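You operate a simulated robot arm through the tools that you are given. There is no shell and no other tool.

The job below is to be done with a simulated robot arm. You get a single attempt, and the scene is never put back.

## Task
Load the yellow nameplate beside the blue one in the beige machine and bond both magnets on LONG.
Fine: each has its magnet lying on it; lid shut, side lever down, wait for DONE, then side lever up and the orange heat switch off. The lid stays shut; leave the green nameplate. Where these are worked on the way, their far stop is far enough and under half their travel is too little: side lever.

It is judged by the outcome, as a careful person would: the job done as asked, and still so three seconds after it is handed in. It fails if anything else is knocked over, pushed out of place, dropped, spilled or broken. A push-on lid holds only when it is set on centred and level and pressed home; a screw cap is set on level and turned clockwise until tight.

## Robot
A 6-joint arm with a two-finger parallel gripper, fixed in place. Base frame: the origin is on the floor under the middle of its stand, x ahead of it, y to its left, z up; the work surface is at about z = 80.3. Units: cm, degrees, N and s.
It reaches about 106.6 cm from its shoulder. Its first joint turns from -166.0 to 166.0 degrees. Payload 3.91 kg.
The TCP is the grasp point between the finger pads, 3 cm short of the fingertips. In the tool frame z runs along the fingers and y along their closing line. The gripper opens to 11 cm. The fingers are 2 cm wide and 1 cm thick; the gripper's body (4.8 by 11.2 cm) begins 5.5 cm behind the TCP.
Orientation is told as [roll, pitch, yaw] about the base's x, y, z axes, in that order, counted from this pose: with the fingers straight down and closing along the base's y, the tool's x points along the base's -x, its y along +y and its z along -z.

## Interface
- The arm moves only by the tool step_arm. Its argument "plan" is a list of rows, each an object of numbers (a shift or turn left out is 0, a gripper value left out holds the last): "rx", "ry", "rz": the turn, a rotation vector about the base's x, y, z in rad; "tx", "ty", "tz": the shift along the base's x, y, z in cm; "hand": the opening, from 0 (shut) to 1 (fully open). In form: [{"rx": .., "ry": .., "rz": .., "tx": .., "ty": .., "tz": .., "hand": ..}, ...]. A call has 1 to 20 rows; each row shifts and turns the commanded pose from where the row before left it. Each row takes 0.2 s and may step no farther than 5 cm and 8.6 degrees from the row before; otherwise, or with a gripper value out of range, the whole call is refused. Where a pose cannot be reached the arm comes as near as it can. A force on the tool above 90 N (or 10 N above the force at the start of the call, whichever is more), or a blocked arm, ends the call early, and 0.2 s more pass. Each finger travels about 15.3 cm/s and halts on what it meets, pressing with about 29 N; the grip force reading is that of the motor and also rises with nothing between the fingers. The clock runs only during rows and for 0.2 s after the last one: add rows that do not move to give the fingers time. The reply holds the time, the measured pose of the TCP, the force on the tool along the base axes, the opening and the grip force, in the units named above and with some noise, with the torque about the TCP (base axes, N m) and any sound that the robot's microphone picked up, and new pictures: "views" is both (left out), scene, wrist or none.
- Cameras (640 x 400 px; columns grow to the right, rows downward): "scene" is fixed at [40.56, 49.7, 148.61]; the picture's right is [-0.86, -0.51, 0.00], its down [-0.23, 0.38, -0.90] and it looks along [0.46, -0.77, -0.44] (base axes); focal length 332 px, centre (320, 200). "wrist" rides on the gripper at [7.2, 1.7, -10.3] in the tool frame; the picture's right is [-0.23, 0.97, 0.00], its down [-0.76, -0.18, -0.62] and it looks along [-0.61, -0.14, 0.78] (tool axes); focal length 222 px, centre (320, 200). There is no depth. A picture from a camera that has moved, and an enlarged one, comes with that camera's place and axes in the base frame and with its lens. The place of the scene camera against the robot may be out by one fixed shift of up to 1.2 cm in any direction.
- inspect(camera, box): a new picture of the part [left, top, right, bottom] of that camera's present view, enlarged. It takes no simulated time.
- job_done(): hands the job in; it is judged then, once.

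Nothing tells you positions but the pictures and the camera data. Unless the task says otherwise, let go and move clear before handing in.

The tools are called after "Request:" as a command line: name --argument value ..., lists and objects as JSON in quotes. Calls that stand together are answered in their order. step_arm: Moves the arm, as the interface text tells. Its arguments: {"type":"object","properties":{"plan":{"type":"array"},"views":{"type":"string","enum":["both","scene","wrist","none"]}},"required":["plan"]} The other tools are called the same way: inspect (camera, box) takes an enlarged picture of a part of a camera's view; job_done () hands the job in.

At the start:

```text
time_s: 0.0
ee_pos: [53.82, 13.36, 130.53]
ee_rot: [0.1, -0.1, 0.0]
contact_force: [-0.2, 0.2, -0.3]
moment: [0.01, -0.02, -0.01]
gripper_width: 11.0
grip_force: 0.2
```

scene: 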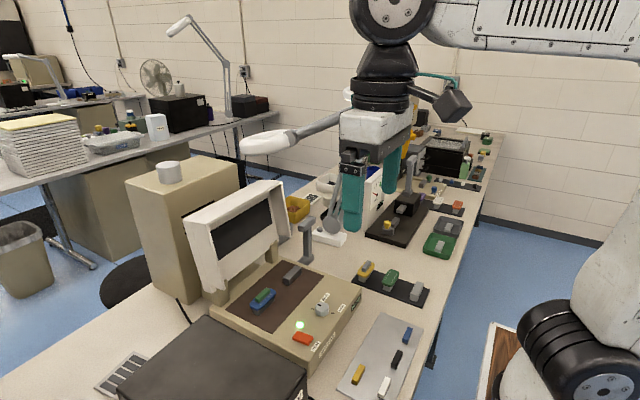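
wrist: 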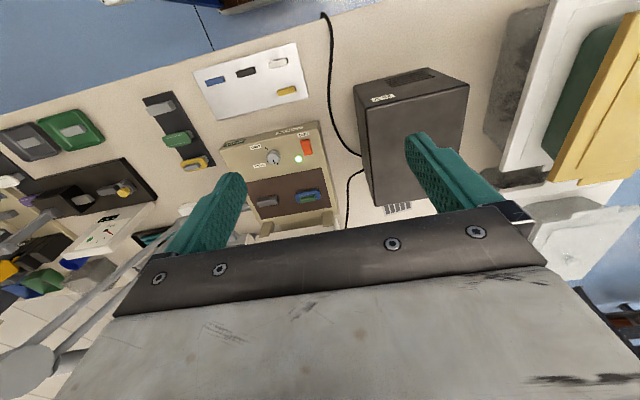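

I see the beige machine with an open lid, a blue nameplate on its bed, a rack with yellow and green nameplates to its side, and a tray with magnets. I'll look closer before moving.

Request:
inspect --camera "scene" --box '[200, 180, 380, 380]'

Request:
inspect --camera "scene" --box '[320, 240, 440, 400]'

Request:
inspect --camera "wrist" --box '[130, 40, 350, 240]'

Request:
inspect --camera "scene" --box '[330, 120, 500, 300]'

```text
2.00 times, centred on (290, 280) of scene
camera zoom: at [40.56, 49.7, 148.61], right [-0.86, -0.51, 0.0], down [-0.23, 0.38, -0.9], along [0.46, -0.77, -0.44], focal length 663 px, centre (380, 40)
```

zoom: 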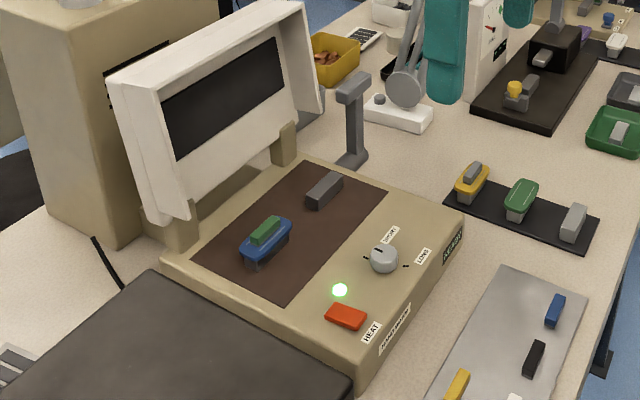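

```text
2.50 times, centred on (380, 320) of scene
camera zoom: at [40.56, 49.7, 148.61], right [-0.86, -0.51, 0.0], down [-0.23, 0.38, -0.9], along [0.46, -0.77, -0.44], focal length 829 px, centre (170, -100)
```

zoom: 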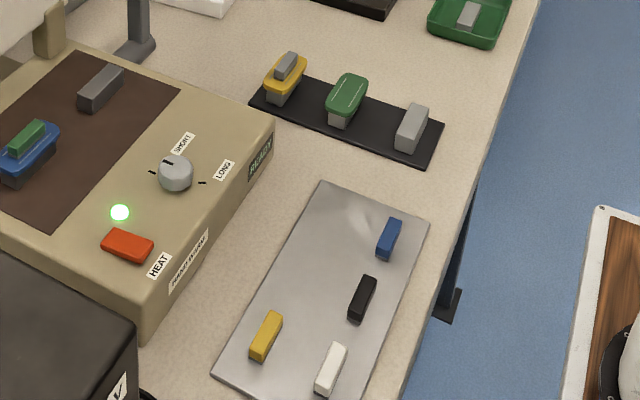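

```text
2.00 times, centred on (240, 140) of wrist
camera zoom: at [46.48, 14.9, 141.0], right [0.23, 0.97, 0.0], down [0.76, -0.18, 0.62], along [0.61, -0.14, -0.78], focal length 444 px, centre (480, 320)
```

zoom: 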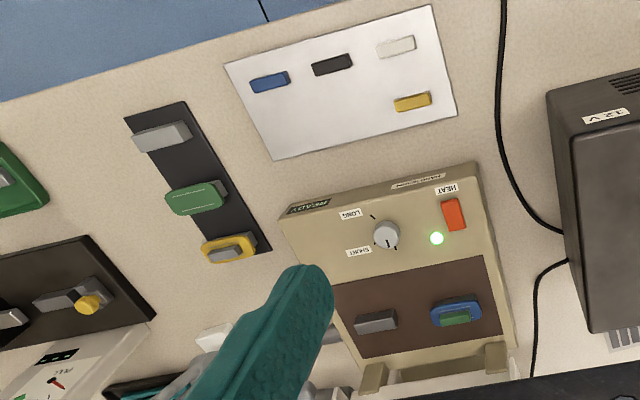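

```text
2.22 times, centred on (415, 210) of scene
camera zoom: at [40.56, 49.7, 148.61], right [-0.86, -0.51, 0.0], down [-0.23, 0.38, -0.9], along [0.46, -0.77, -0.44], focal length 737 px, centre (109, 178)
```

zoom: 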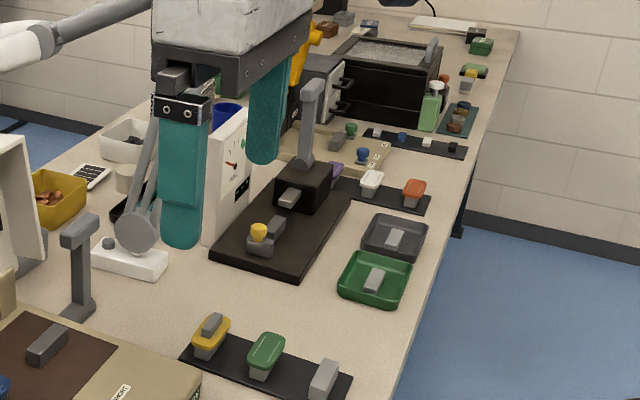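

I need finer detail on the yellow plate, blue plate, the dial, and the side lever. Zooming further on each.

Request:
inspect --camera "scene" --box '[345, 250, 435, 310]'

Request:
inspect --camera "scene" --box '[235, 250, 325, 320]'

Request:
inspect --camera "scene" --box '[285, 280, 365, 360]'

Request:
inspect --camera "scene" --box '[280, 190, 360, 270]'

Request:
inspect --camera "wrist" --box '[140, 80, 240, 180]'

Request:
inspect --camera "wrist" --box '[220, 110, 340, 230]'

```text
6.67 times, centred on (390, 280) of scene
camera zoom: at [40.56, 49.7, 148.61], right [-0.86, -0.51, 0.0], down [-0.23, 0.38, -0.9], along [0.46, -0.77, -0.44], focal length 2210 px, centre (-147, -333)
```

zoom: 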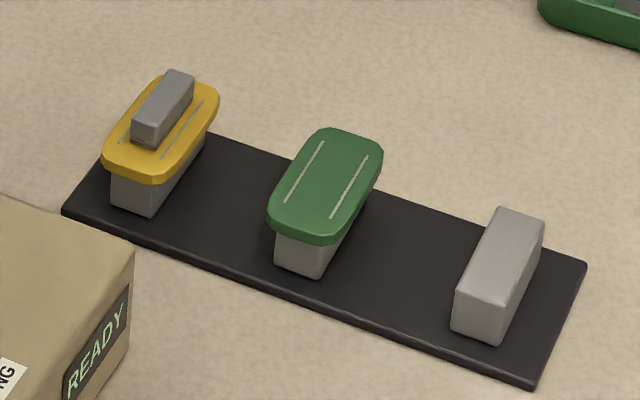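

```text
5.71 times, centred on (280, 285) of scene
camera zoom: at [40.56, 49.7, 148.61], right [-0.86, -0.51, 0.0], down [-0.23, 0.38, -0.9], along [0.46, -0.77, -0.44], focal length 1895 px, centre (549, -286)
```

zoom: 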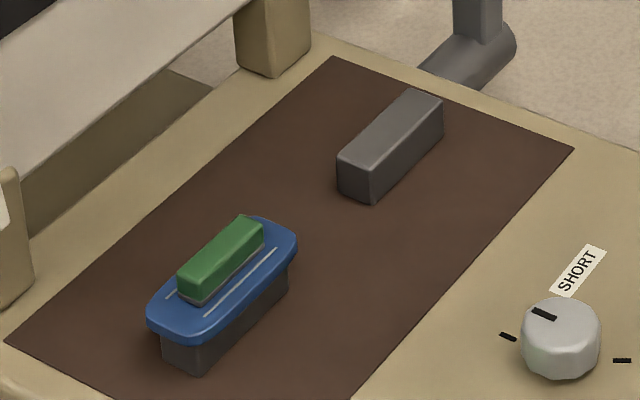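

```text
5.00 times, centred on (325, 320) of scene
camera zoom: at [40.56, 49.7, 148.61], right [-0.86, -0.51, 0.0], down [-0.23, 0.38, -0.9], along [0.46, -0.77, -0.44], focal length 1658 px, centre (295, -400)
```

zoom: 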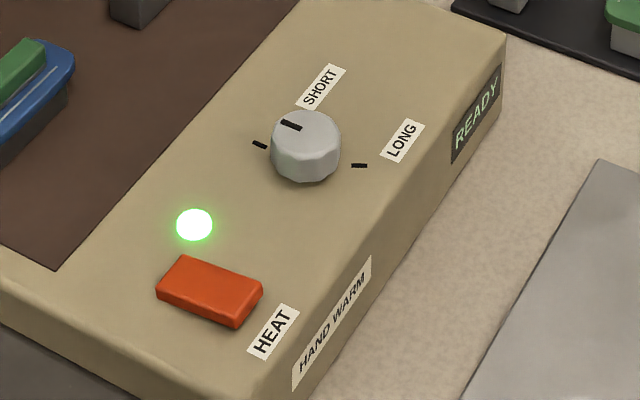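

```text
5.00 times, centred on (320, 230) of scene
camera zoom: at [40.56, 49.7, 148.61], right [-0.86, -0.51, 0.0], down [-0.23, 0.38, -0.9], along [0.46, -0.77, -0.44], focal length 1658 px, centre (320, 50)
```

zoom: 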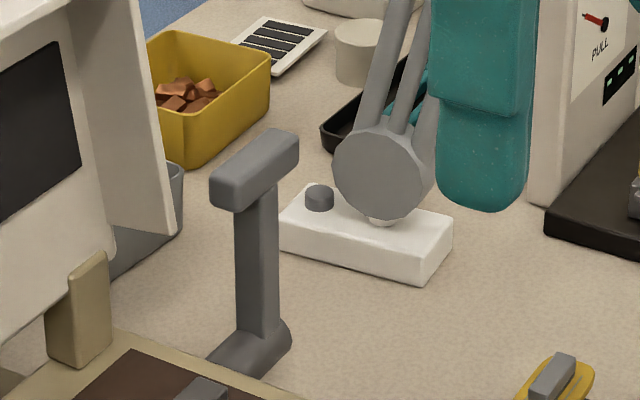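

```text
4.00 times, centred on (190, 130) of wrist
camera zoom: at [46.48, 14.9, 141.0], right [0.23, 0.97, 0.0], down [0.76, -0.18, 0.62], along [0.61, -0.14, -0.78], focal length 888 px, centre (840, 480)
```

zoom: 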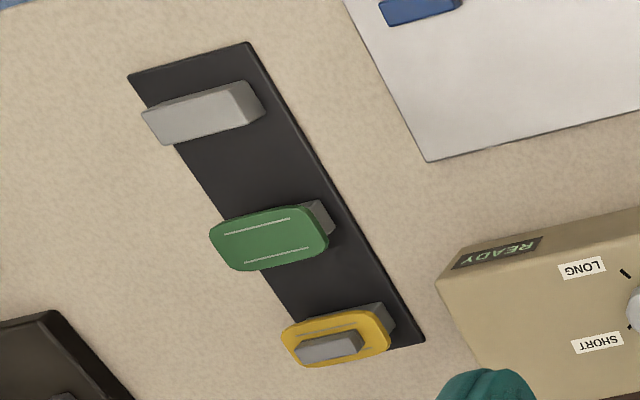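

```text
3.33 times, centred on (280, 170) of wrist
camera zoom: at [46.48, 14.9, 141.0], right [0.23, 0.97, 0.0], down [0.76, -0.18, 0.62], along [0.61, -0.14, -0.78], focal length 740 px, centre (453, 300)
```

zoom: 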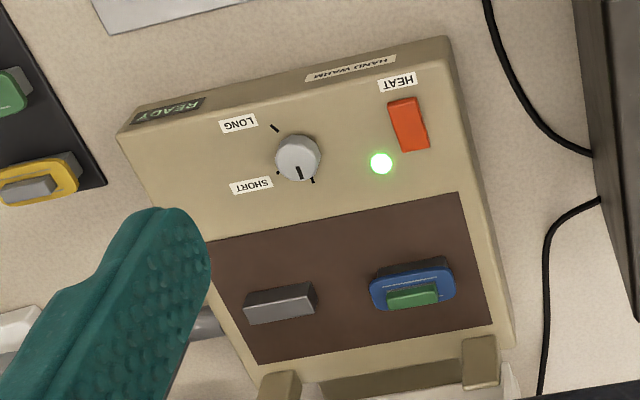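

The yellow plate already carries a grey magnet and the blue one carries a green magnet; the knob points near SHORT, and the display says READY. I'll move the wrist camera over the rack/machine for accurate measurements.

Request:
step_arm --plan '[{"ty": -4, "tz": -2}, {"ty": -4, "tz": -2}, {"ty": -4, "tz": -2}, {"ty": -4, "tz": -2}, {"ty": -4, "tz": -2}, {"ty": -4, "tz": -2}, {"ty": -3, "tz": -2}, {}]'

```text
time_s: 1.8
ee_pos: [53.66, -13.76, 116.54]
ee_rot: [0.0, 0.0, 0.0]
contact_force: [0.2, -0.1, -0.6]
moment: [-0.03, 0.0, 0.01]
gripper_width: 11.0
grip_force: 0.0
camera wrist: at [46.31, -12.05, 127.04], right [0.23, 0.97, 0.0], down [0.76, -0.18, 0.62], along [0.61, -0.14, -0.78], focal length 222 px, centre (320, 200)
```

scene: 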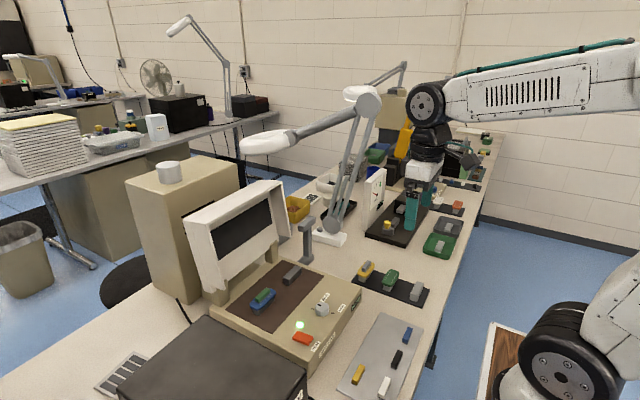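
wrist: 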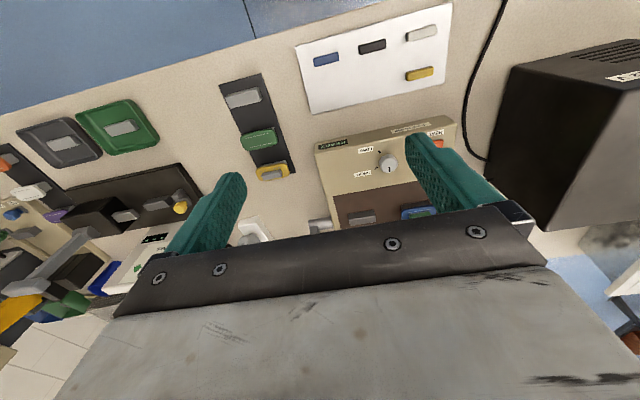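

I've got a closer overhead view; now I'll zoom into the key parts to measure them accurately, and also check the magnifier lamp which may overhang the machine.

Request:
inspect --camera "wrist" --box '[215, 65, 315, 185]'

Request:
inspect --camera "wrist" --box '[300, 110, 420, 240]'

Request:
inspect --camera "scene" --box '[230, 80, 420, 260]'

Request:
inspect --camera "scene" --box '[120, 150, 360, 370]'

```text
3.33 times, centred on (265, 125) of wrist
camera zoom: at [46.31, -12.05, 127.04], right [0.23, 0.97, 0.0], down [0.76, -0.18, 0.62], along [0.61, -0.14, -0.78], focal length 740 px, centre (503, 450)
```

zoom: 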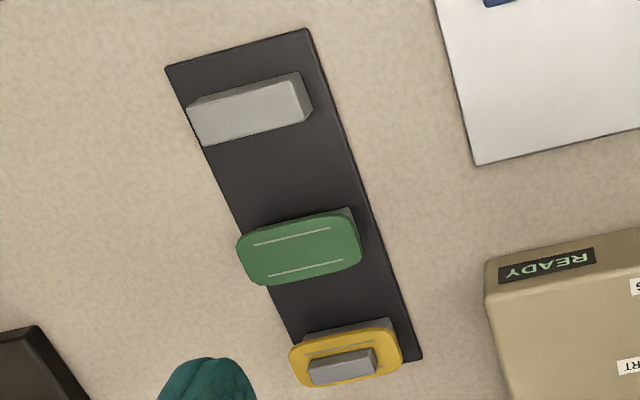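

```text
3.08 times, centred on (360, 175) of wrist
camera zoom: at [46.31, -12.05, 127.04], right [0.23, 0.97, 0.0], down [0.76, -0.18, 0.62], along [0.61, -0.14, -0.78], focal length 684 px, centre (197, 277)
```

zoom: 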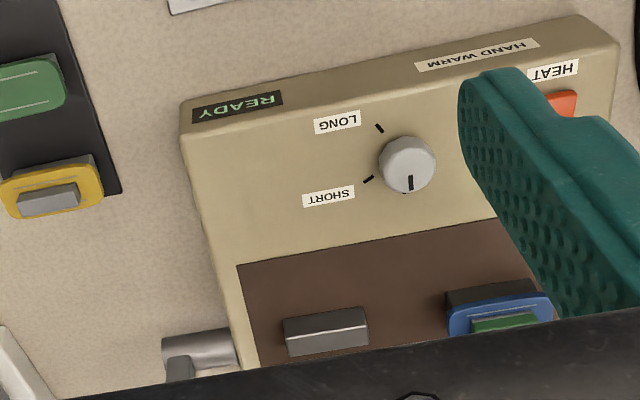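

```text
2.22 times, centred on (325, 170) of scene
camera zoom: at [40.56, 49.7, 148.61], right [-0.86, -0.51, 0.0], down [-0.23, 0.38, -0.9], along [0.46, -0.77, -0.44], focal length 737 px, centre (309, 267)
```

zoom: 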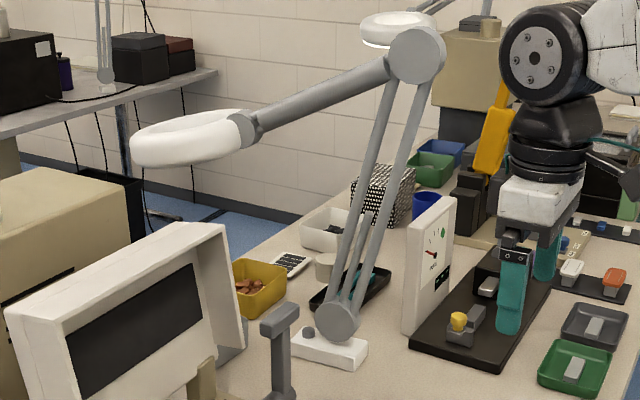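

```text
1.82 times, centred on (240, 260) of scene
camera zoom: at [40.56, 49.7, 148.61], right [-0.86, -0.51, 0.0], down [-0.23, 0.38, -0.9], along [0.46, -0.77, -0.44], focal length 603 px, centre (466, 91)
```

zoom: 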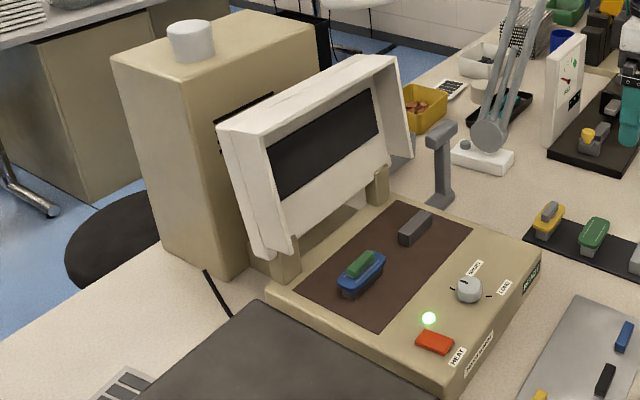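

The machine looks axis-aligned (front edge x≈66.6, top z≈86), with the empty bed holder at about (85.6,-10.5) and the yellow plate at about (69,-28). Next I tilt the wrist up to look at the lid, lever and lamp geometry before acting.

Request:
step_arm --plan '[{"ry": -0.148, "tx": -1}, {"ry": -0.148, "tx": -1}, {"ry": -0.148, "tx": -1}, {"ry": -0.148, "tx": -1}, {"ry": -0.148}, {"ry": -0.148}, {"ry": -0.148}, {}]'

```text
time_s: 3.6
ee_pos: [51.48, -14.08, 120.13]
ee_rot: [-0.1, -59.4, 2.0]
contact_force: [-0.4, -0.8, 0.0]
moment: [0.0, -0.02, -0.01]
gripper_width: 10.98
grip_force: 0.0
out of reach, approached as far as the arm can: row 6, 7
camera wrist: at [38.68, -12.97, 119.14], right [0.08, 0.98, 0.2], down [-0.14, -0.18, 0.97], along [0.99, -0.11, 0.12], focal length 222 px, centre (320, 200)
```

scene: 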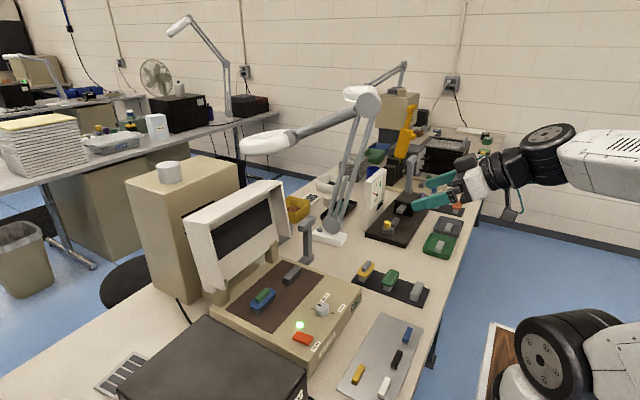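
wrist: 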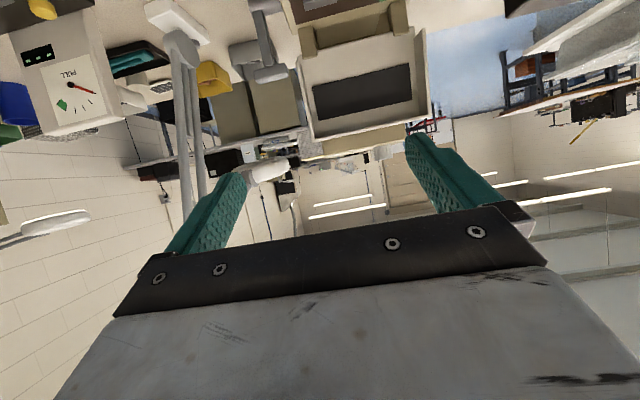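

Now I have a horizontal (upside-down) view of lid, lever, and lamp. Zooming in to locate the lamp head and lever handle.

Request:
inspect --camera "wrist" --box '[140, 0, 320, 220]'

Request:
inspect --camera "wrist" --box '[220, 0, 440, 200]'

Request:
inspect --camera "scene" --box '[170, 170, 330, 310]'

```text
1.82 times, centred on (230, 110) of wrist
camera zoom: at [38.68, -12.97, 119.14], right [0.08, 0.98, 0.2], down [-0.14, -0.18, 0.97], along [0.99, -0.11, 0.12], focal length 404 px, centre (484, 364)
```

zoom: 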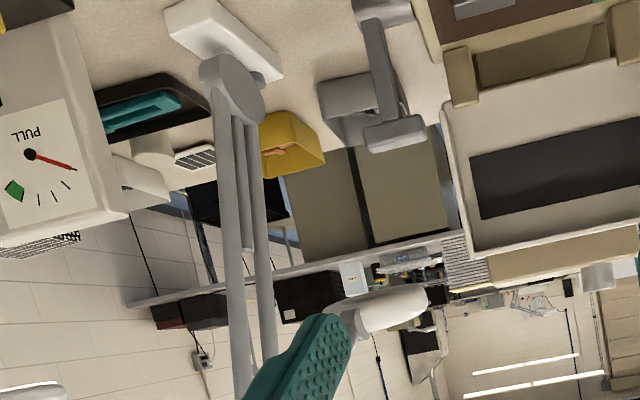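

```text
2.00 times, centred on (330, 100) of wrist
camera zoom: at [38.68, -12.97, 119.14], right [0.08, 0.98, 0.2], down [-0.14, -0.18, 0.97], along [0.99, -0.11, 0.12], focal length 444 px, centre (300, 400)
```

zoom: 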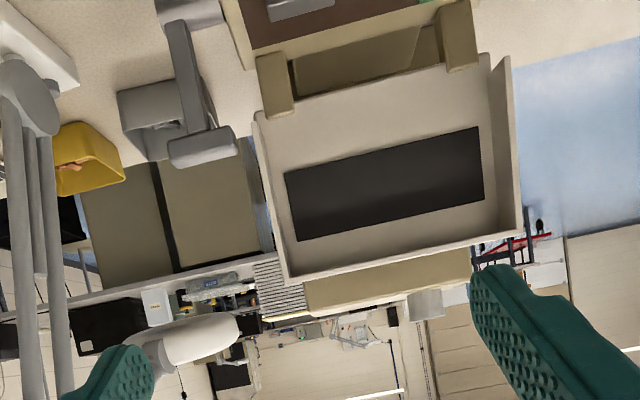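

```text
2.86 times, centred on (250, 240) of scene
camera zoom: at [40.56, 49.7, 148.61], right [-0.86, -0.51, 0.0], down [-0.23, 0.38, -0.9], along [0.46, -0.77, -0.44], focal length 947 px, centre (520, 86)
```

zoom: 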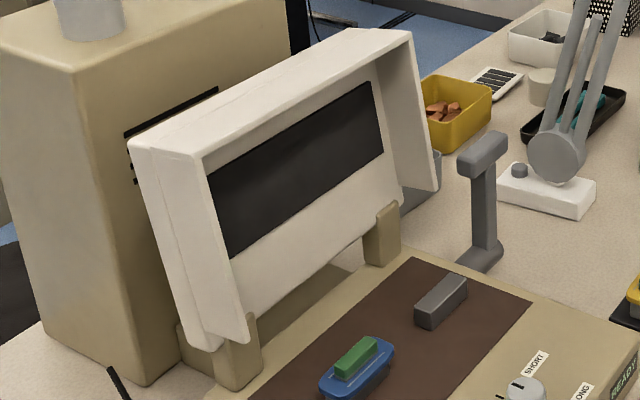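

The lamp head is well behind (≈112,-35,116), so it is out of the way; the lever handle is at about (88.5,-23.6,97) on a pivot near (88,·,84), and the lid's top edge is at about x 93, z 112. I'll return to vertical and move to look straight at the knob.

Request:
step_arm --plan '[{"ry": 0.148, "tx": 1}, {"ry": 0.148, "tx": 1}, {"ry": 0.148, "tx": 1}, {"ry": 0.148, "tx": 1}, {"ry": 0.148}, {"ry": 0.148}, {"ry": 0.148}, {"ty": 3, "tz": -3}, {}]'

```text
time_s: 5.6
ee_pos: [55.06, -12.04, 117.21]
ee_rot: [0.0, 0.0, 0.0]
contact_force: [0.6, 0.2, 0.2]
moment: [-0.01, 0.03, 0.01]
gripper_width: 10.99
grip_force: 0.0
camera wrist: at [47.69, -10.43, 127.51], right [0.23, 0.97, 0.0], down [0.76, -0.18, 0.62], along [0.61, -0.14, -0.78], focal length 222 px, centre (320, 200)
```

scene: 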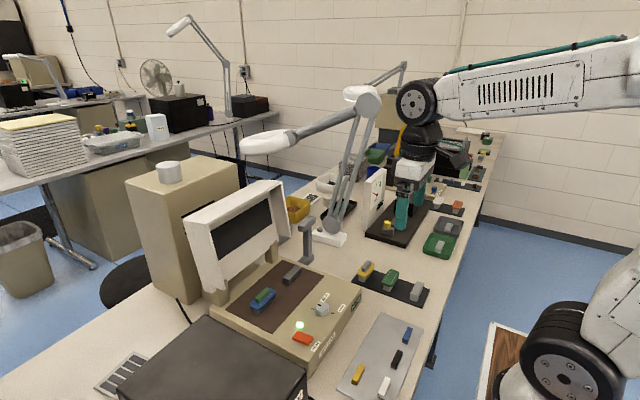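
wrist: 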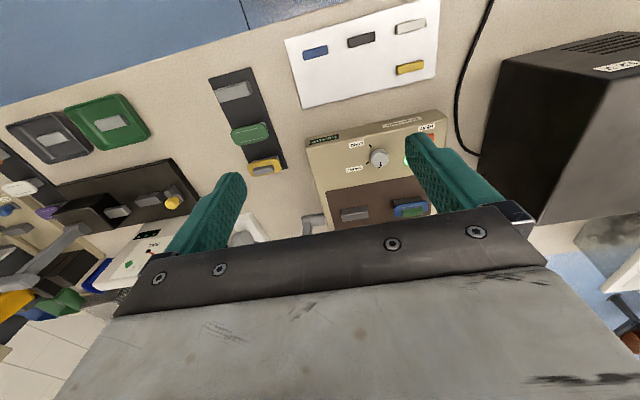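

Back to vertical. I'll move over the knob to read its pointer and tick marks clearly.

Request:
step_arm --plan '[{"tx": 2.6, "ty": 1.6, "tz": -3}, {"tx": 2.6, "ty": 1.6, "tz": -3}, {"tx": 2.6, "ty": 1.6, "tz": -3}, {"tx": 2.6, "ty": 1.6, "tz": -3}, {"tx": 2.6, "ty": 1.6, "tz": -3}, {}]' --views "wrist"

Request:
inspect --camera "wrist" --box '[250, 80, 390, 190]'

```text
time_s: 7.0
ee_pos: [67.93, -3.91, 102.08]
ee_rot: [0.0, 0.0, 0.0]
contact_force: [0.3, 0.6, 0.1]
moment: [-0.06, -0.02, -0.02]
gripper_width: 11.0
grip_force: 0.0
camera wrist: at [60.65, -2.46, 112.38], right [0.23, 0.97, 0.0], down [0.76, -0.18, 0.62], along [0.61, -0.14, -0.78], focal length 222 px, centre (320, 200)
```

wrist: 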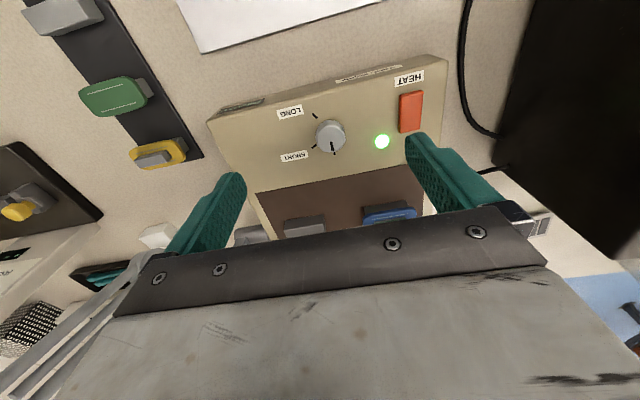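

```text
3.64 times, centred on (320, 135) of wrist
camera zoom: at [60.65, -2.46, 112.38], right [0.23, 0.97, 0.0], down [0.76, -0.18, 0.62], along [0.61, -0.14, -0.78], focal length 808 px, centre (320, 436)
```

zoom: 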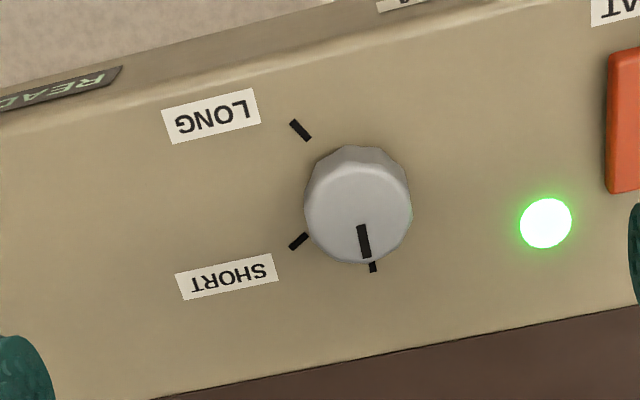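

The knob centre is at about (71.3,-3.35), top z≈87.6, pointing at an unlabelled tick (~-5°); LONG is at ~-147° (clockwise ~142° from above). I'll pre-rotate the hand +70° and position above the knob.

Request:
step_arm --plan '[{"rz": 0.136, "tx": 0.4, "ty": 0.06, "tz": -0.6, "hand": 0.6}, {"rz": 0.136, "tx": 0.4, "ty": 0.06, "tz": -0.6}, {"rz": 0.136, "tx": 0.4, "ty": 0.06, "tz": -0.6}, {"rz": 0.136, "tx": 0.4, "ty": 0.06, "tz": -0.6}, {"rz": 0.136, "tx": 0.4, "ty": 0.06, "tz": -0.6}, {"rz": 0.136, "tx": 0.4, "ty": 0.06, "tz": -0.6}, {"rz": 0.136, "tx": 0.4, "ty": 0.06, "tz": -0.6}, {"rz": 0.136, "tx": 0.4, "ty": 0.06, "tz": -0.6}, {"rz": 0.136, "tx": 0.17, "ty": 0.08, "tz": -0.6}, {}, {}]'

```text
time_s: 9.4
ee_pos: [71.42, -3.38, 96.7]
ee_rot: [0.0, 0.0, 70.2]
contact_force: [0.4, -0.1, -0.6]
moment: [0.01, 0.04, -0.03]
gripper_width: 6.59
grip_force: 0.1
camera wrist: at [67.32, -9.86, 107.04], right [-0.84, 0.54, 0.0], down [0.43, 0.66, 0.62], along [0.34, 0.52, -0.78], focal length 222 px, centre (320, 200)
```

scene: 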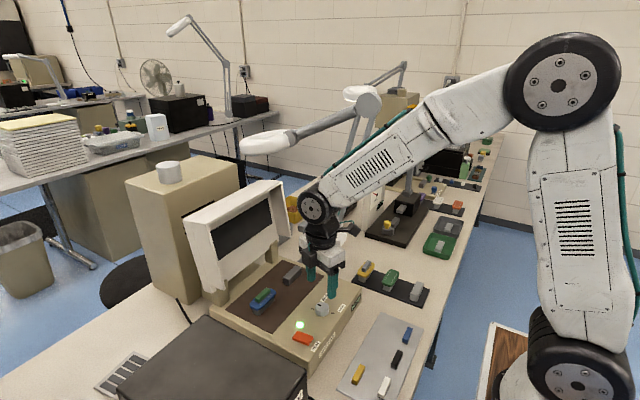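
wrist: 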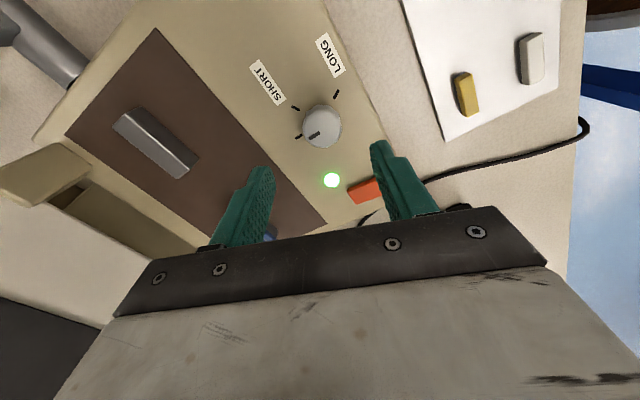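

The projection checks out: the knob sits right under the hand. Descending around it, then I'll view before gripping.

Request:
step_arm --plan '[{"tx": -0.1, "tz": -2}, {"tz": -2}, {"tz": -1.5}, {"tz": -1.0}, {"tz": -0.5}, {}]'

Request:
inspect --camera "scene" --box '[280, 250, 370, 350]'

```text
time_s: 10.8
ee_pos: [71.37, -3.59, 89.6]
ee_rot: [0.0, -0.1, 70.1]
contact_force: [-1.8, 0.0, 0.1]
moment: [0.0, 0.0, 0.01]
gripper_width: 6.61
grip_force: 0.0
camera wrist: at [67.14, -9.92, 99.98], right [-0.84, 0.54, 0.0], down [0.43, 0.66, 0.62], along [0.34, 0.52, -0.78], focal length 222 px, centre (320, 200)
```

scene: 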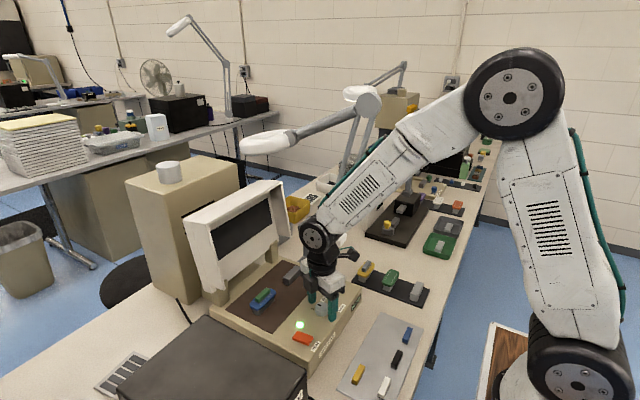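
wrist: 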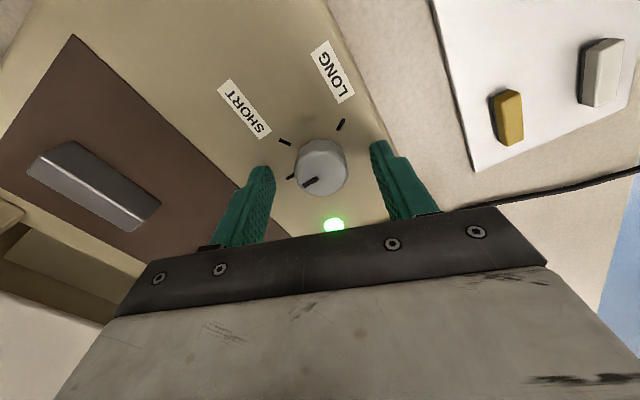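

```text
4.00 times, centred on (325, 300) of scene
camera zoom: at [40.56, 49.7, 148.61], right [-0.86, -0.51, 0.0], down [-0.23, 0.38, -0.9], along [0.46, -0.77, -0.44], focal length 1326 px, centre (300, -200)
```

zoom: 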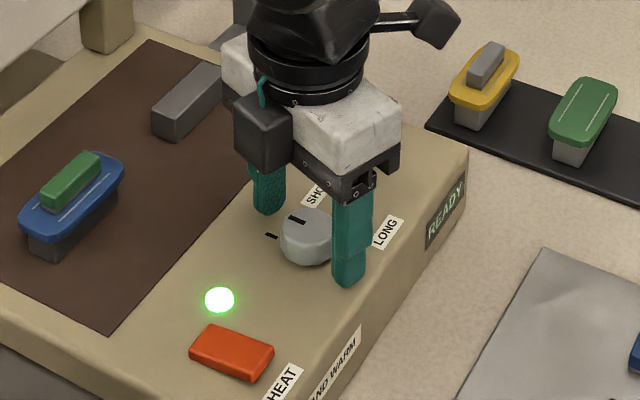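

The knob is centred between the fingers. Closing on it.

Request:
step_arm --plan '[{"hand": 0.4}, {"hand": 0.25}, {"hand": 0.25}, {}]'

```text
time_s: 11.8
ee_pos: [71.23, -3.63, 89.66]
ee_rot: [0.1, 0.0, 70.1]
contact_force: [-10.0, 3.5, 0.2]
moment: [0.16, 0.32, -0.06]
gripper_width: 3.36
grip_force: 45.3
camera wrist: at [67.08, -9.9, 99.99], right [-0.84, 0.54, 0.0], down [0.43, 0.66, 0.62], along [0.34, 0.52, -0.78], focal length 222 px, centre (320, 200)
```

scene: 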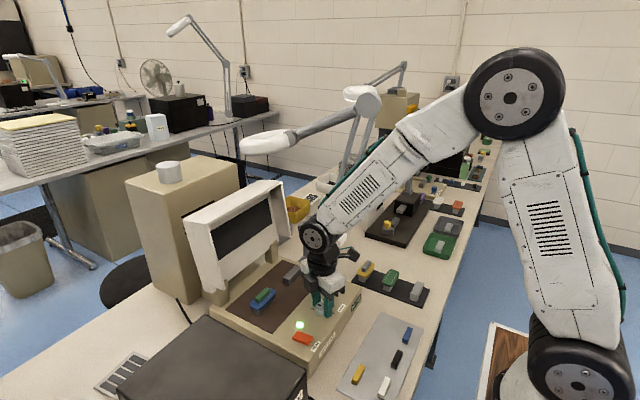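
wrist: 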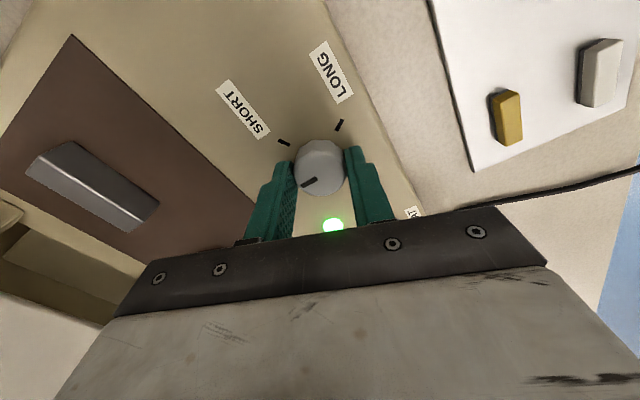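

Gripped (3.36 cm). I'll relieve the small side force and begin turning clockwise toward LONG.

Request:
step_arm --plan '[{"tx": -0.1, "ty": 0.04}, {"rz": -0.12}, {"rz": -0.12}, {"rz": -0.12}, {"rz": -0.12}, {"rz": -0.12}, {}]' --views "wrist"

```text
time_s: 13.4
ee_pos: [71.13, -3.49, 89.75]
ee_rot: [0.0, 0.0, 35.7]
contact_force: [-1.9, -10.0, -13.3]
moment: [-0.21, -0.23, 0.02]
gripper_width: 3.35
grip_force: 45.0
camera wrist: at [64.23, -6.5, 99.99], right [-0.38, 0.92, 0.0], down [0.72, 0.3, 0.62], along [0.58, 0.24, -0.78], focal length 222 px, centre (320, 200)
```

wrist: 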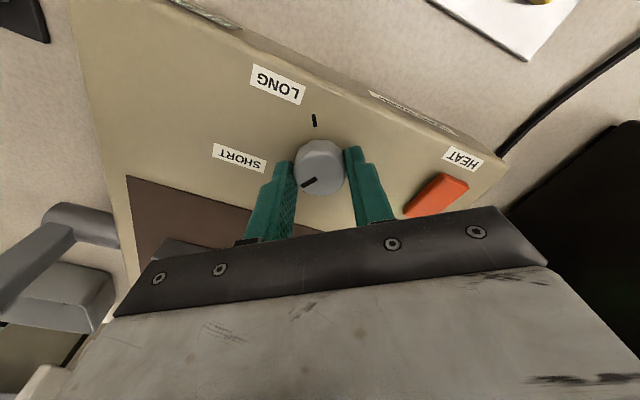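

The knob turns with the hand without slipping. Continuing the remaining ~107°.

Request:
step_arm --plan '[{"rz": -0.14}, {"rz": -0.14}, {"rz": -0.14}, {"rz": -0.14}, {"rz": -0.14}, {"rz": -0.14}, {"rz": -0.14}, {}]' --views "wrist"

```text
time_s: 15.2
ee_pos: [71.21, -3.53, 89.52]
ee_rot: [0.1, 0.1, -20.5]
contact_force: [-9.7, -11.9, 1.1]
moment: [-0.31, 0.53, -0.01]
gripper_width: 3.31
grip_force: 45.3
camera wrist: at [64.9, 0.5, 99.99], right [0.55, 0.83, 0.0], down [0.65, -0.43, 0.62], along [0.52, -0.34, -0.78], focal length 222 px, centre (320, 200)
```

wrist: 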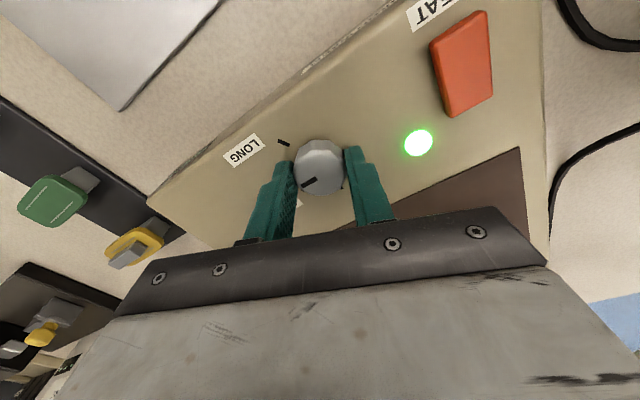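

Continuing the last ~51° to LONG while relieving side load.

Request:
step_arm --plan '[{"tx": -0.08, "ty": -0.08}, {"rz": -0.128}, {"rz": -0.128}, {"rz": -0.128}, {"rz": -0.128}, {"rz": -0.128}, {"rz": -0.128}, {"rz": -0.128}, {}]'

Request:
inspect --camera "scene" --box '[280, 250, 370, 350]'

Request:
inspect --camera "wrist" --box '[230, 80, 410, 220]'

```text
time_s: 17.2
ee_pos: [71.2, -3.59, 89.6]
ee_rot: [0.1, 0.0, -71.8]
contact_force: [6.0, 11.8, 5.5]
moment: [0.54, -0.13, 0.02]
gripper_width: 3.33
grip_force: 45.5
camera wrist: at [70.42, 3.8, 99.99], right [1.0, 0.09, 0.0], down [0.07, -0.78, 0.62], along [0.06, -0.62, -0.78], focal length 222 px, centre (320, 200)
```

scene: 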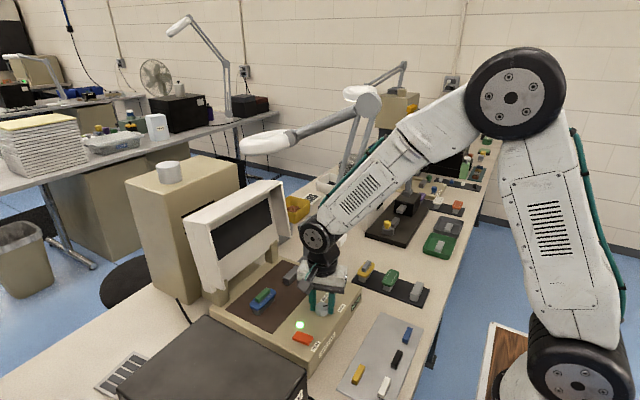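
wrist: 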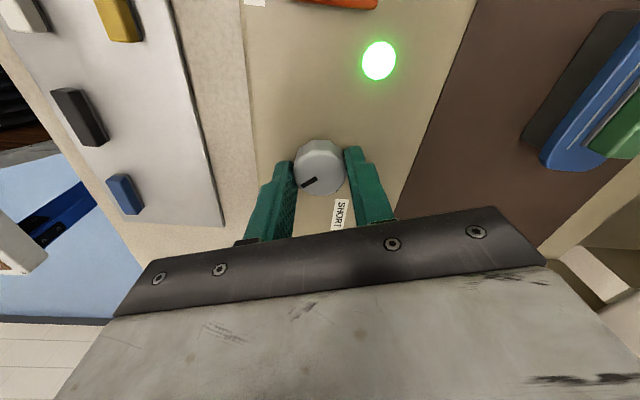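

```text
4.00 times, centred on (325, 300) of scene
camera zoom: at [40.56, 49.7, 148.61], right [-0.86, -0.51, 0.0], down [-0.23, 0.38, -0.9], along [0.46, -0.77, -0.44], focal length 1326 px, centre (300, -200)
```

zoom: 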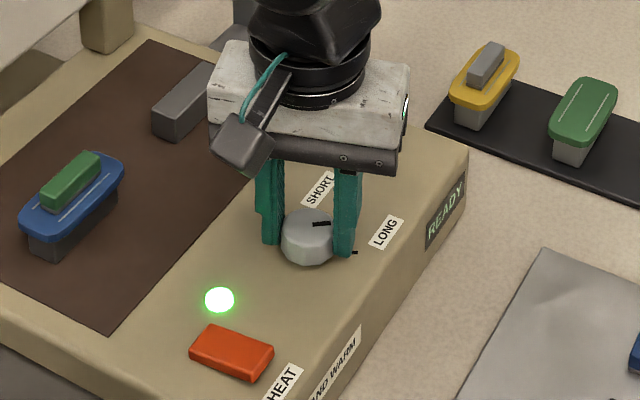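

```text
2.86 times, centred on (320, 150) of wrist
camera zoom: at [70.42, 3.8, 99.99], right [1.0, 0.09, 0.0], down [0.07, -0.78, 0.62], along [0.06, -0.62, -0.78], focal length 635 px, centre (320, 343)
```

zoom: 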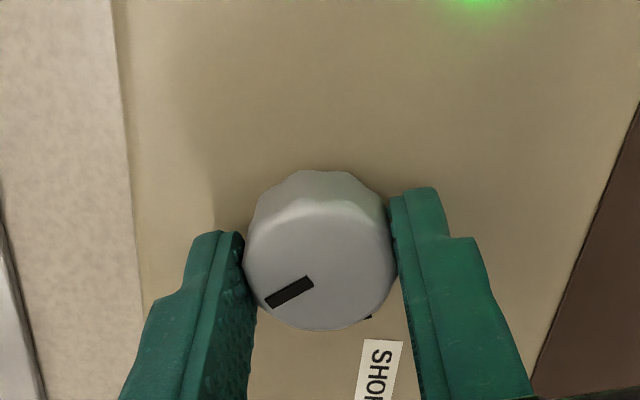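

The pointer now reads ~-146°, right at LONG. Releasing and lifting to verify.

Request:
step_arm --plan '[{"hand": 0.5}, {"hand": 0.55}, {}, {"tz": 2}, {"tz": 3}, {"tz": 4}, {"tz": 4}, {}]'

Request:
inspect --camera "wrist" --box '[240, 60, 400, 180]'

Request:
inspect --camera "scene" --box '[280, 260, 370, 350]'

```text
time_s: 19.0
ee_pos: [71.16, -3.62, 102.52]
ee_rot: [0.0, 0.0, -71.7]
contact_force: [-0.9, -0.4, -1.2]
moment: [0.0, 0.05, 0.0]
gripper_width: 6.05
grip_force: 0.1
camera wrist: at [70.43, 3.8, 112.89], right [1.0, 0.09, 0.0], down [0.07, -0.78, 0.62], along [0.06, -0.62, -0.78], focal length 222 px, centre (320, 200)
```

scene: 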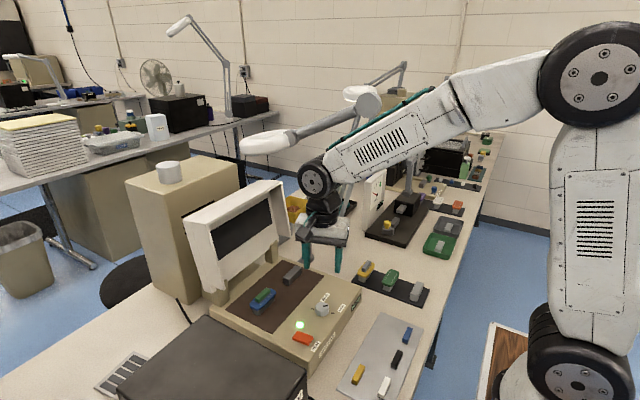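
wrist: 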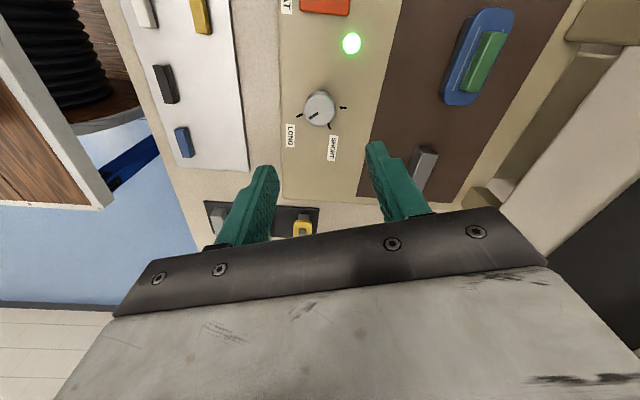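

```text
3.33 times, centred on (320, 120) of wrist
camera zoom: at [70.43, 3.8, 112.89], right [1.0, 0.09, 0.0], down [0.07, -0.78, 0.62], along [0.06, -0.62, -0.78], focal length 740 px, centre (320, 467)
```

zoom: 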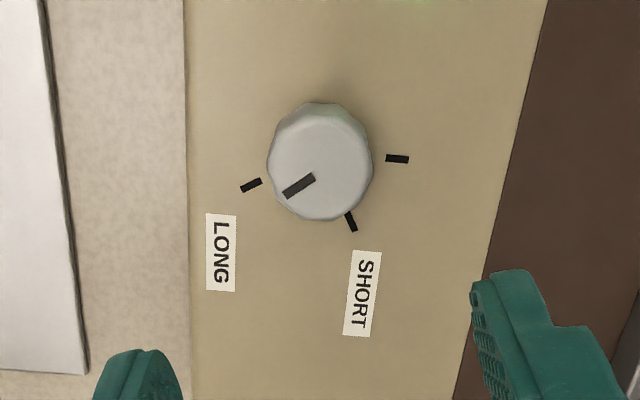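

```text
4.44 times, centred on (325, 305) of scene
camera zoom: at [40.56, 49.7, 148.61], right [-0.86, -0.51, 0.0], down [-0.23, 0.38, -0.9], along [0.46, -0.77, -0.44], focal length 1474 px, centre (298, -267)
```

zoom: 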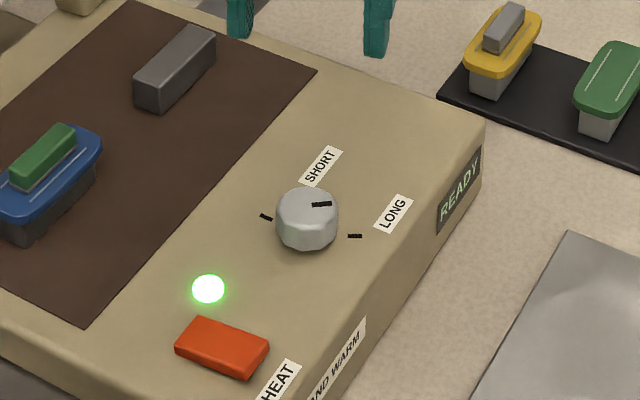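

By circle-fitting the ticks (0°, -60°, -150°), the pointer is at ~-142°, about 8° short of the LONG tick. I'll regrip and nudge it fully onto the mark.

Request:
step_arm --plan '[{"tz": -4.5}, {"tz": -4}, {"tz": -2.4}, {"tz": -1.4}, {"tz": -0.6}, {"hand": 0.4}, {"hand": 0.25}, {}, {"rz": -0.08}, {"rz": -0.07}, {}]' --views "wrist"

Request:
inspect --camera "wrist" --box '[250, 110, 390, 220]'

```text
time_s: 21.4
ee_pos: [71.19, -3.52, 89.71]
ee_rot: [0.0, 0.0, -80.4]
contact_force: [6.6, -0.4, -17.8]
moment: [-0.19, -0.34, 0.0]
gripper_width: 3.37
grip_force: 45.2
camera wrist: at [71.58, 3.77, 99.99], right [1.0, -0.06, 0.0], down [-0.05, -0.78, 0.62], along [-0.04, -0.62, -0.78], focal length 222 px, centre (320, 200)
```

wrist: 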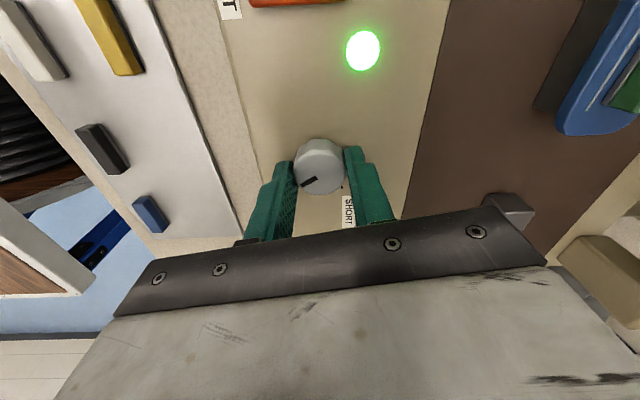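

```text
3.64 times, centred on (320, 165) of wrist
camera zoom: at [71.58, 3.77, 99.99], right [1.0, -0.06, 0.0], down [-0.05, -0.78, 0.62], along [-0.04, -0.62, -0.78], focal length 808 px, centre (320, 327)
```

zoom: 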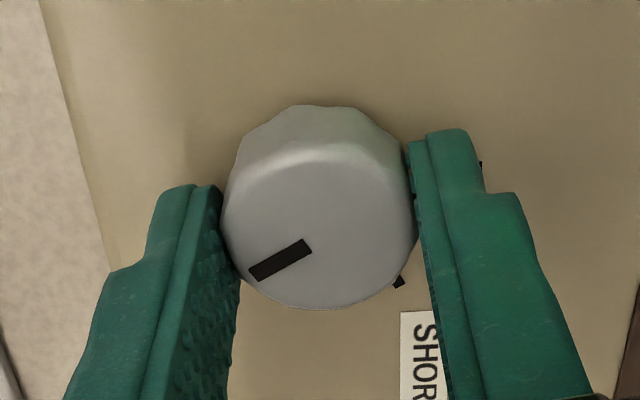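

Rotated. Releasing, lifting, and re-checking the pointer.

Request:
step_arm --plan '[{"hand": 0.5}, {"hand": 0.55}, {}, {"tz": 2}, {"tz": 3}, {"tz": 4}, {"tz": 4}, {}]' --views "wrist"

Request:
inspect --camera "wrist" --box '[240, 60, 400, 180]'

```text
time_s: 23.2
ee_pos: [70.99, -3.64, 102.69]
ee_rot: [0.1, 0.0, -80.3]
contact_force: [-0.1, 0.4, -0.2]
moment: [0.03, 0.01, -0.04]
gripper_width: 6.04
grip_force: 0.0
camera wrist: at [71.37, 3.63, 113.07], right [1.0, -0.06, 0.0], down [-0.05, -0.78, 0.62], along [-0.04, -0.62, -0.78], focal length 222 px, centre (320, 200)
```

wrist: 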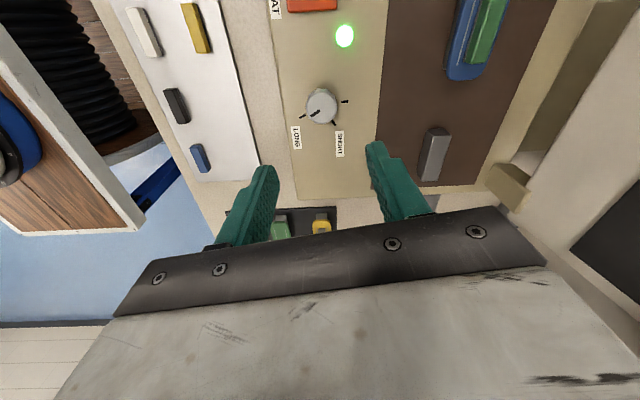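

```text
3.33 times, centred on (320, 120) of wrist
camera zoom: at [71.37, 3.63, 113.07], right [1.0, -0.06, 0.0], down [-0.05, -0.78, 0.62], along [-0.04, -0.62, -0.78], focal length 740 px, centre (320, 467)
```

zoom: 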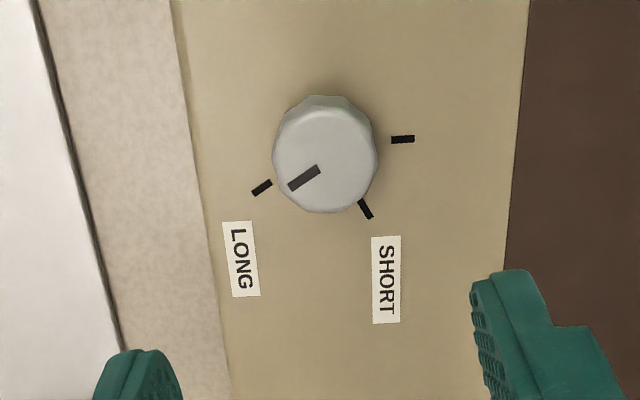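

The pointer is now aligned with LONG. Next I return to yaw 0 and move near the yellow plate to measure it from close range.

Request:
step_arm --plan '[{"rz": 0.14, "tx": -0.5, "ty": -2.4}, {"rz": 0.14, "tx": -0.5, "ty": -2.4}, {"rz": 0.14, "tx": -0.5, "ty": -2.4}, {"rz": 0.14, "tx": -0.5, "ty": -2.4}, {"rz": 0.14, "tx": -0.5, "ty": -2.4}, {"rz": 0.14, "tx": -0.5, "ty": -2.4}, {"rz": 0.14, "tx": -0.5, "ty": -2.4}, {"rz": 0.14, "tx": -0.5, "ty": -2.4}, {"rz": 0.14, "tx": -0.5, "ty": -2.4}, {"rz": 0.1415, "tx": -0.5, "ty": -2.4, "hand": 1}, {}, {}]'

Request:
inspect --camera "wrist" --box '[240, 100, 400, 210]'

```text
time_s: 25.8
ee_pos: [66.16, -27.46, 102.89]
ee_rot: [0.1, 0.1, 0.0]
contact_force: [-0.6, -0.4, -0.4]
moment: [-0.02, 0.01, 0.01]
gripper_width: 11.0
grip_force: 0.0
camera wrist: at [58.84, -25.96, 113.21], right [0.23, 0.97, 0.0], down [0.76, -0.18, 0.62], along [0.61, -0.14, -0.78], focal length 222 px, centre (320, 200)
```

scene: 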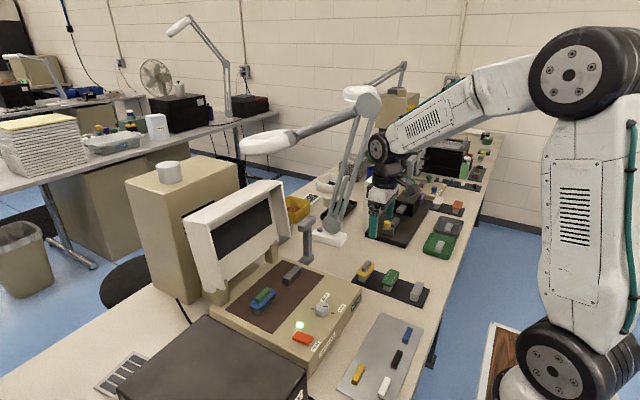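
wrist: 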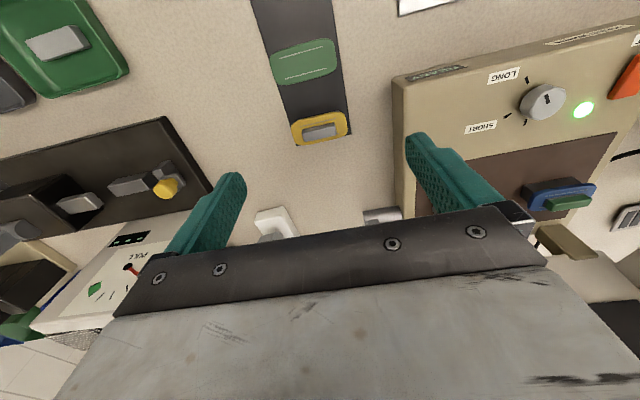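

```text
3.64 times, centred on (320, 155) of wrist
camera zoom: at [58.84, -25.96, 113.21], right [0.23, 0.97, 0.0], down [0.76, -0.18, 0.62], along [0.61, -0.14, -0.78], focal length 808 px, centre (320, 364)
```

zoom: 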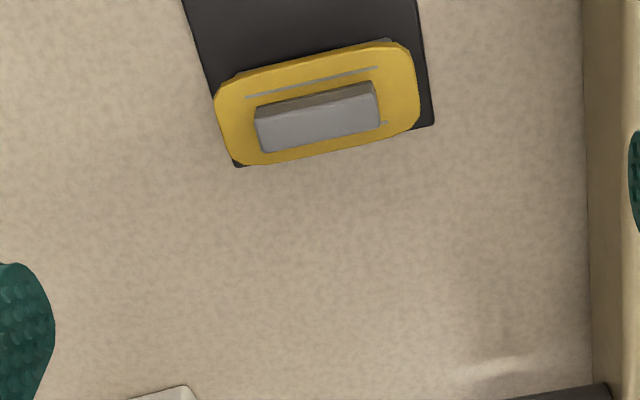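

The yellow plate's centre is at about (69.65,-28.5), top z≈84.1, ~7.5 cm long in y. I'll line up above it with the hand open.

Request:
step_arm --plan '[{"tx": 1.75, "ty": -0.5, "tz": -2.5}, {"tx": 1.75, "ty": -0.5, "tz": -2.5}, {"tz": -3}, {}]' --views "wrist"

Request:
inspect --camera "wrist" --box '[220, 100, 420, 230]'

```text
time_s: 26.8
ee_pos: [69.62, -28.64, 94.77]
ee_rot: [-0.1, 0.0, 0.1]
contact_force: [0.2, -0.2, -0.2]
moment: [0.01, -0.01, 0.01]
gripper_width: 11.01
grip_force: 0.1
camera wrist: at [62.27, -26.99, 105.15], right [0.23, 0.97, 0.0], down [0.76, -0.18, 0.62], along [0.61, -0.14, -0.78], focal length 222 px, centre (320, 200)
```

wrist: 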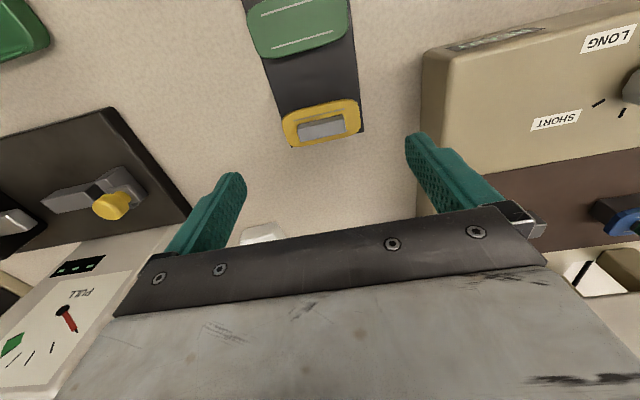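

```text
3.08 times, centred on (320, 165) of wrist
camera zoom: at [62.27, -26.99, 105.15], right [0.23, 0.97, 0.0], down [0.76, -0.18, 0.62], along [0.61, -0.14, -0.78], focal length 684 px, centre (320, 308)
```

zoom: 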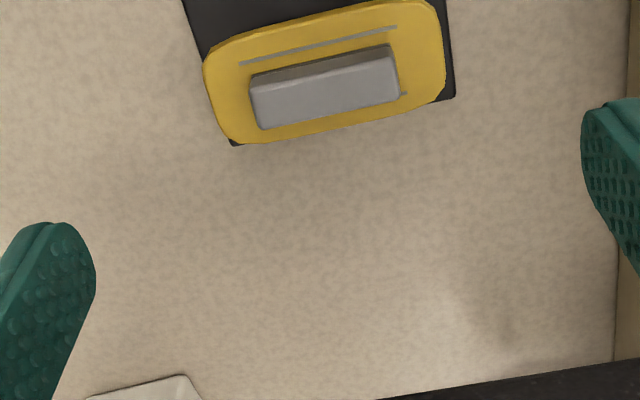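

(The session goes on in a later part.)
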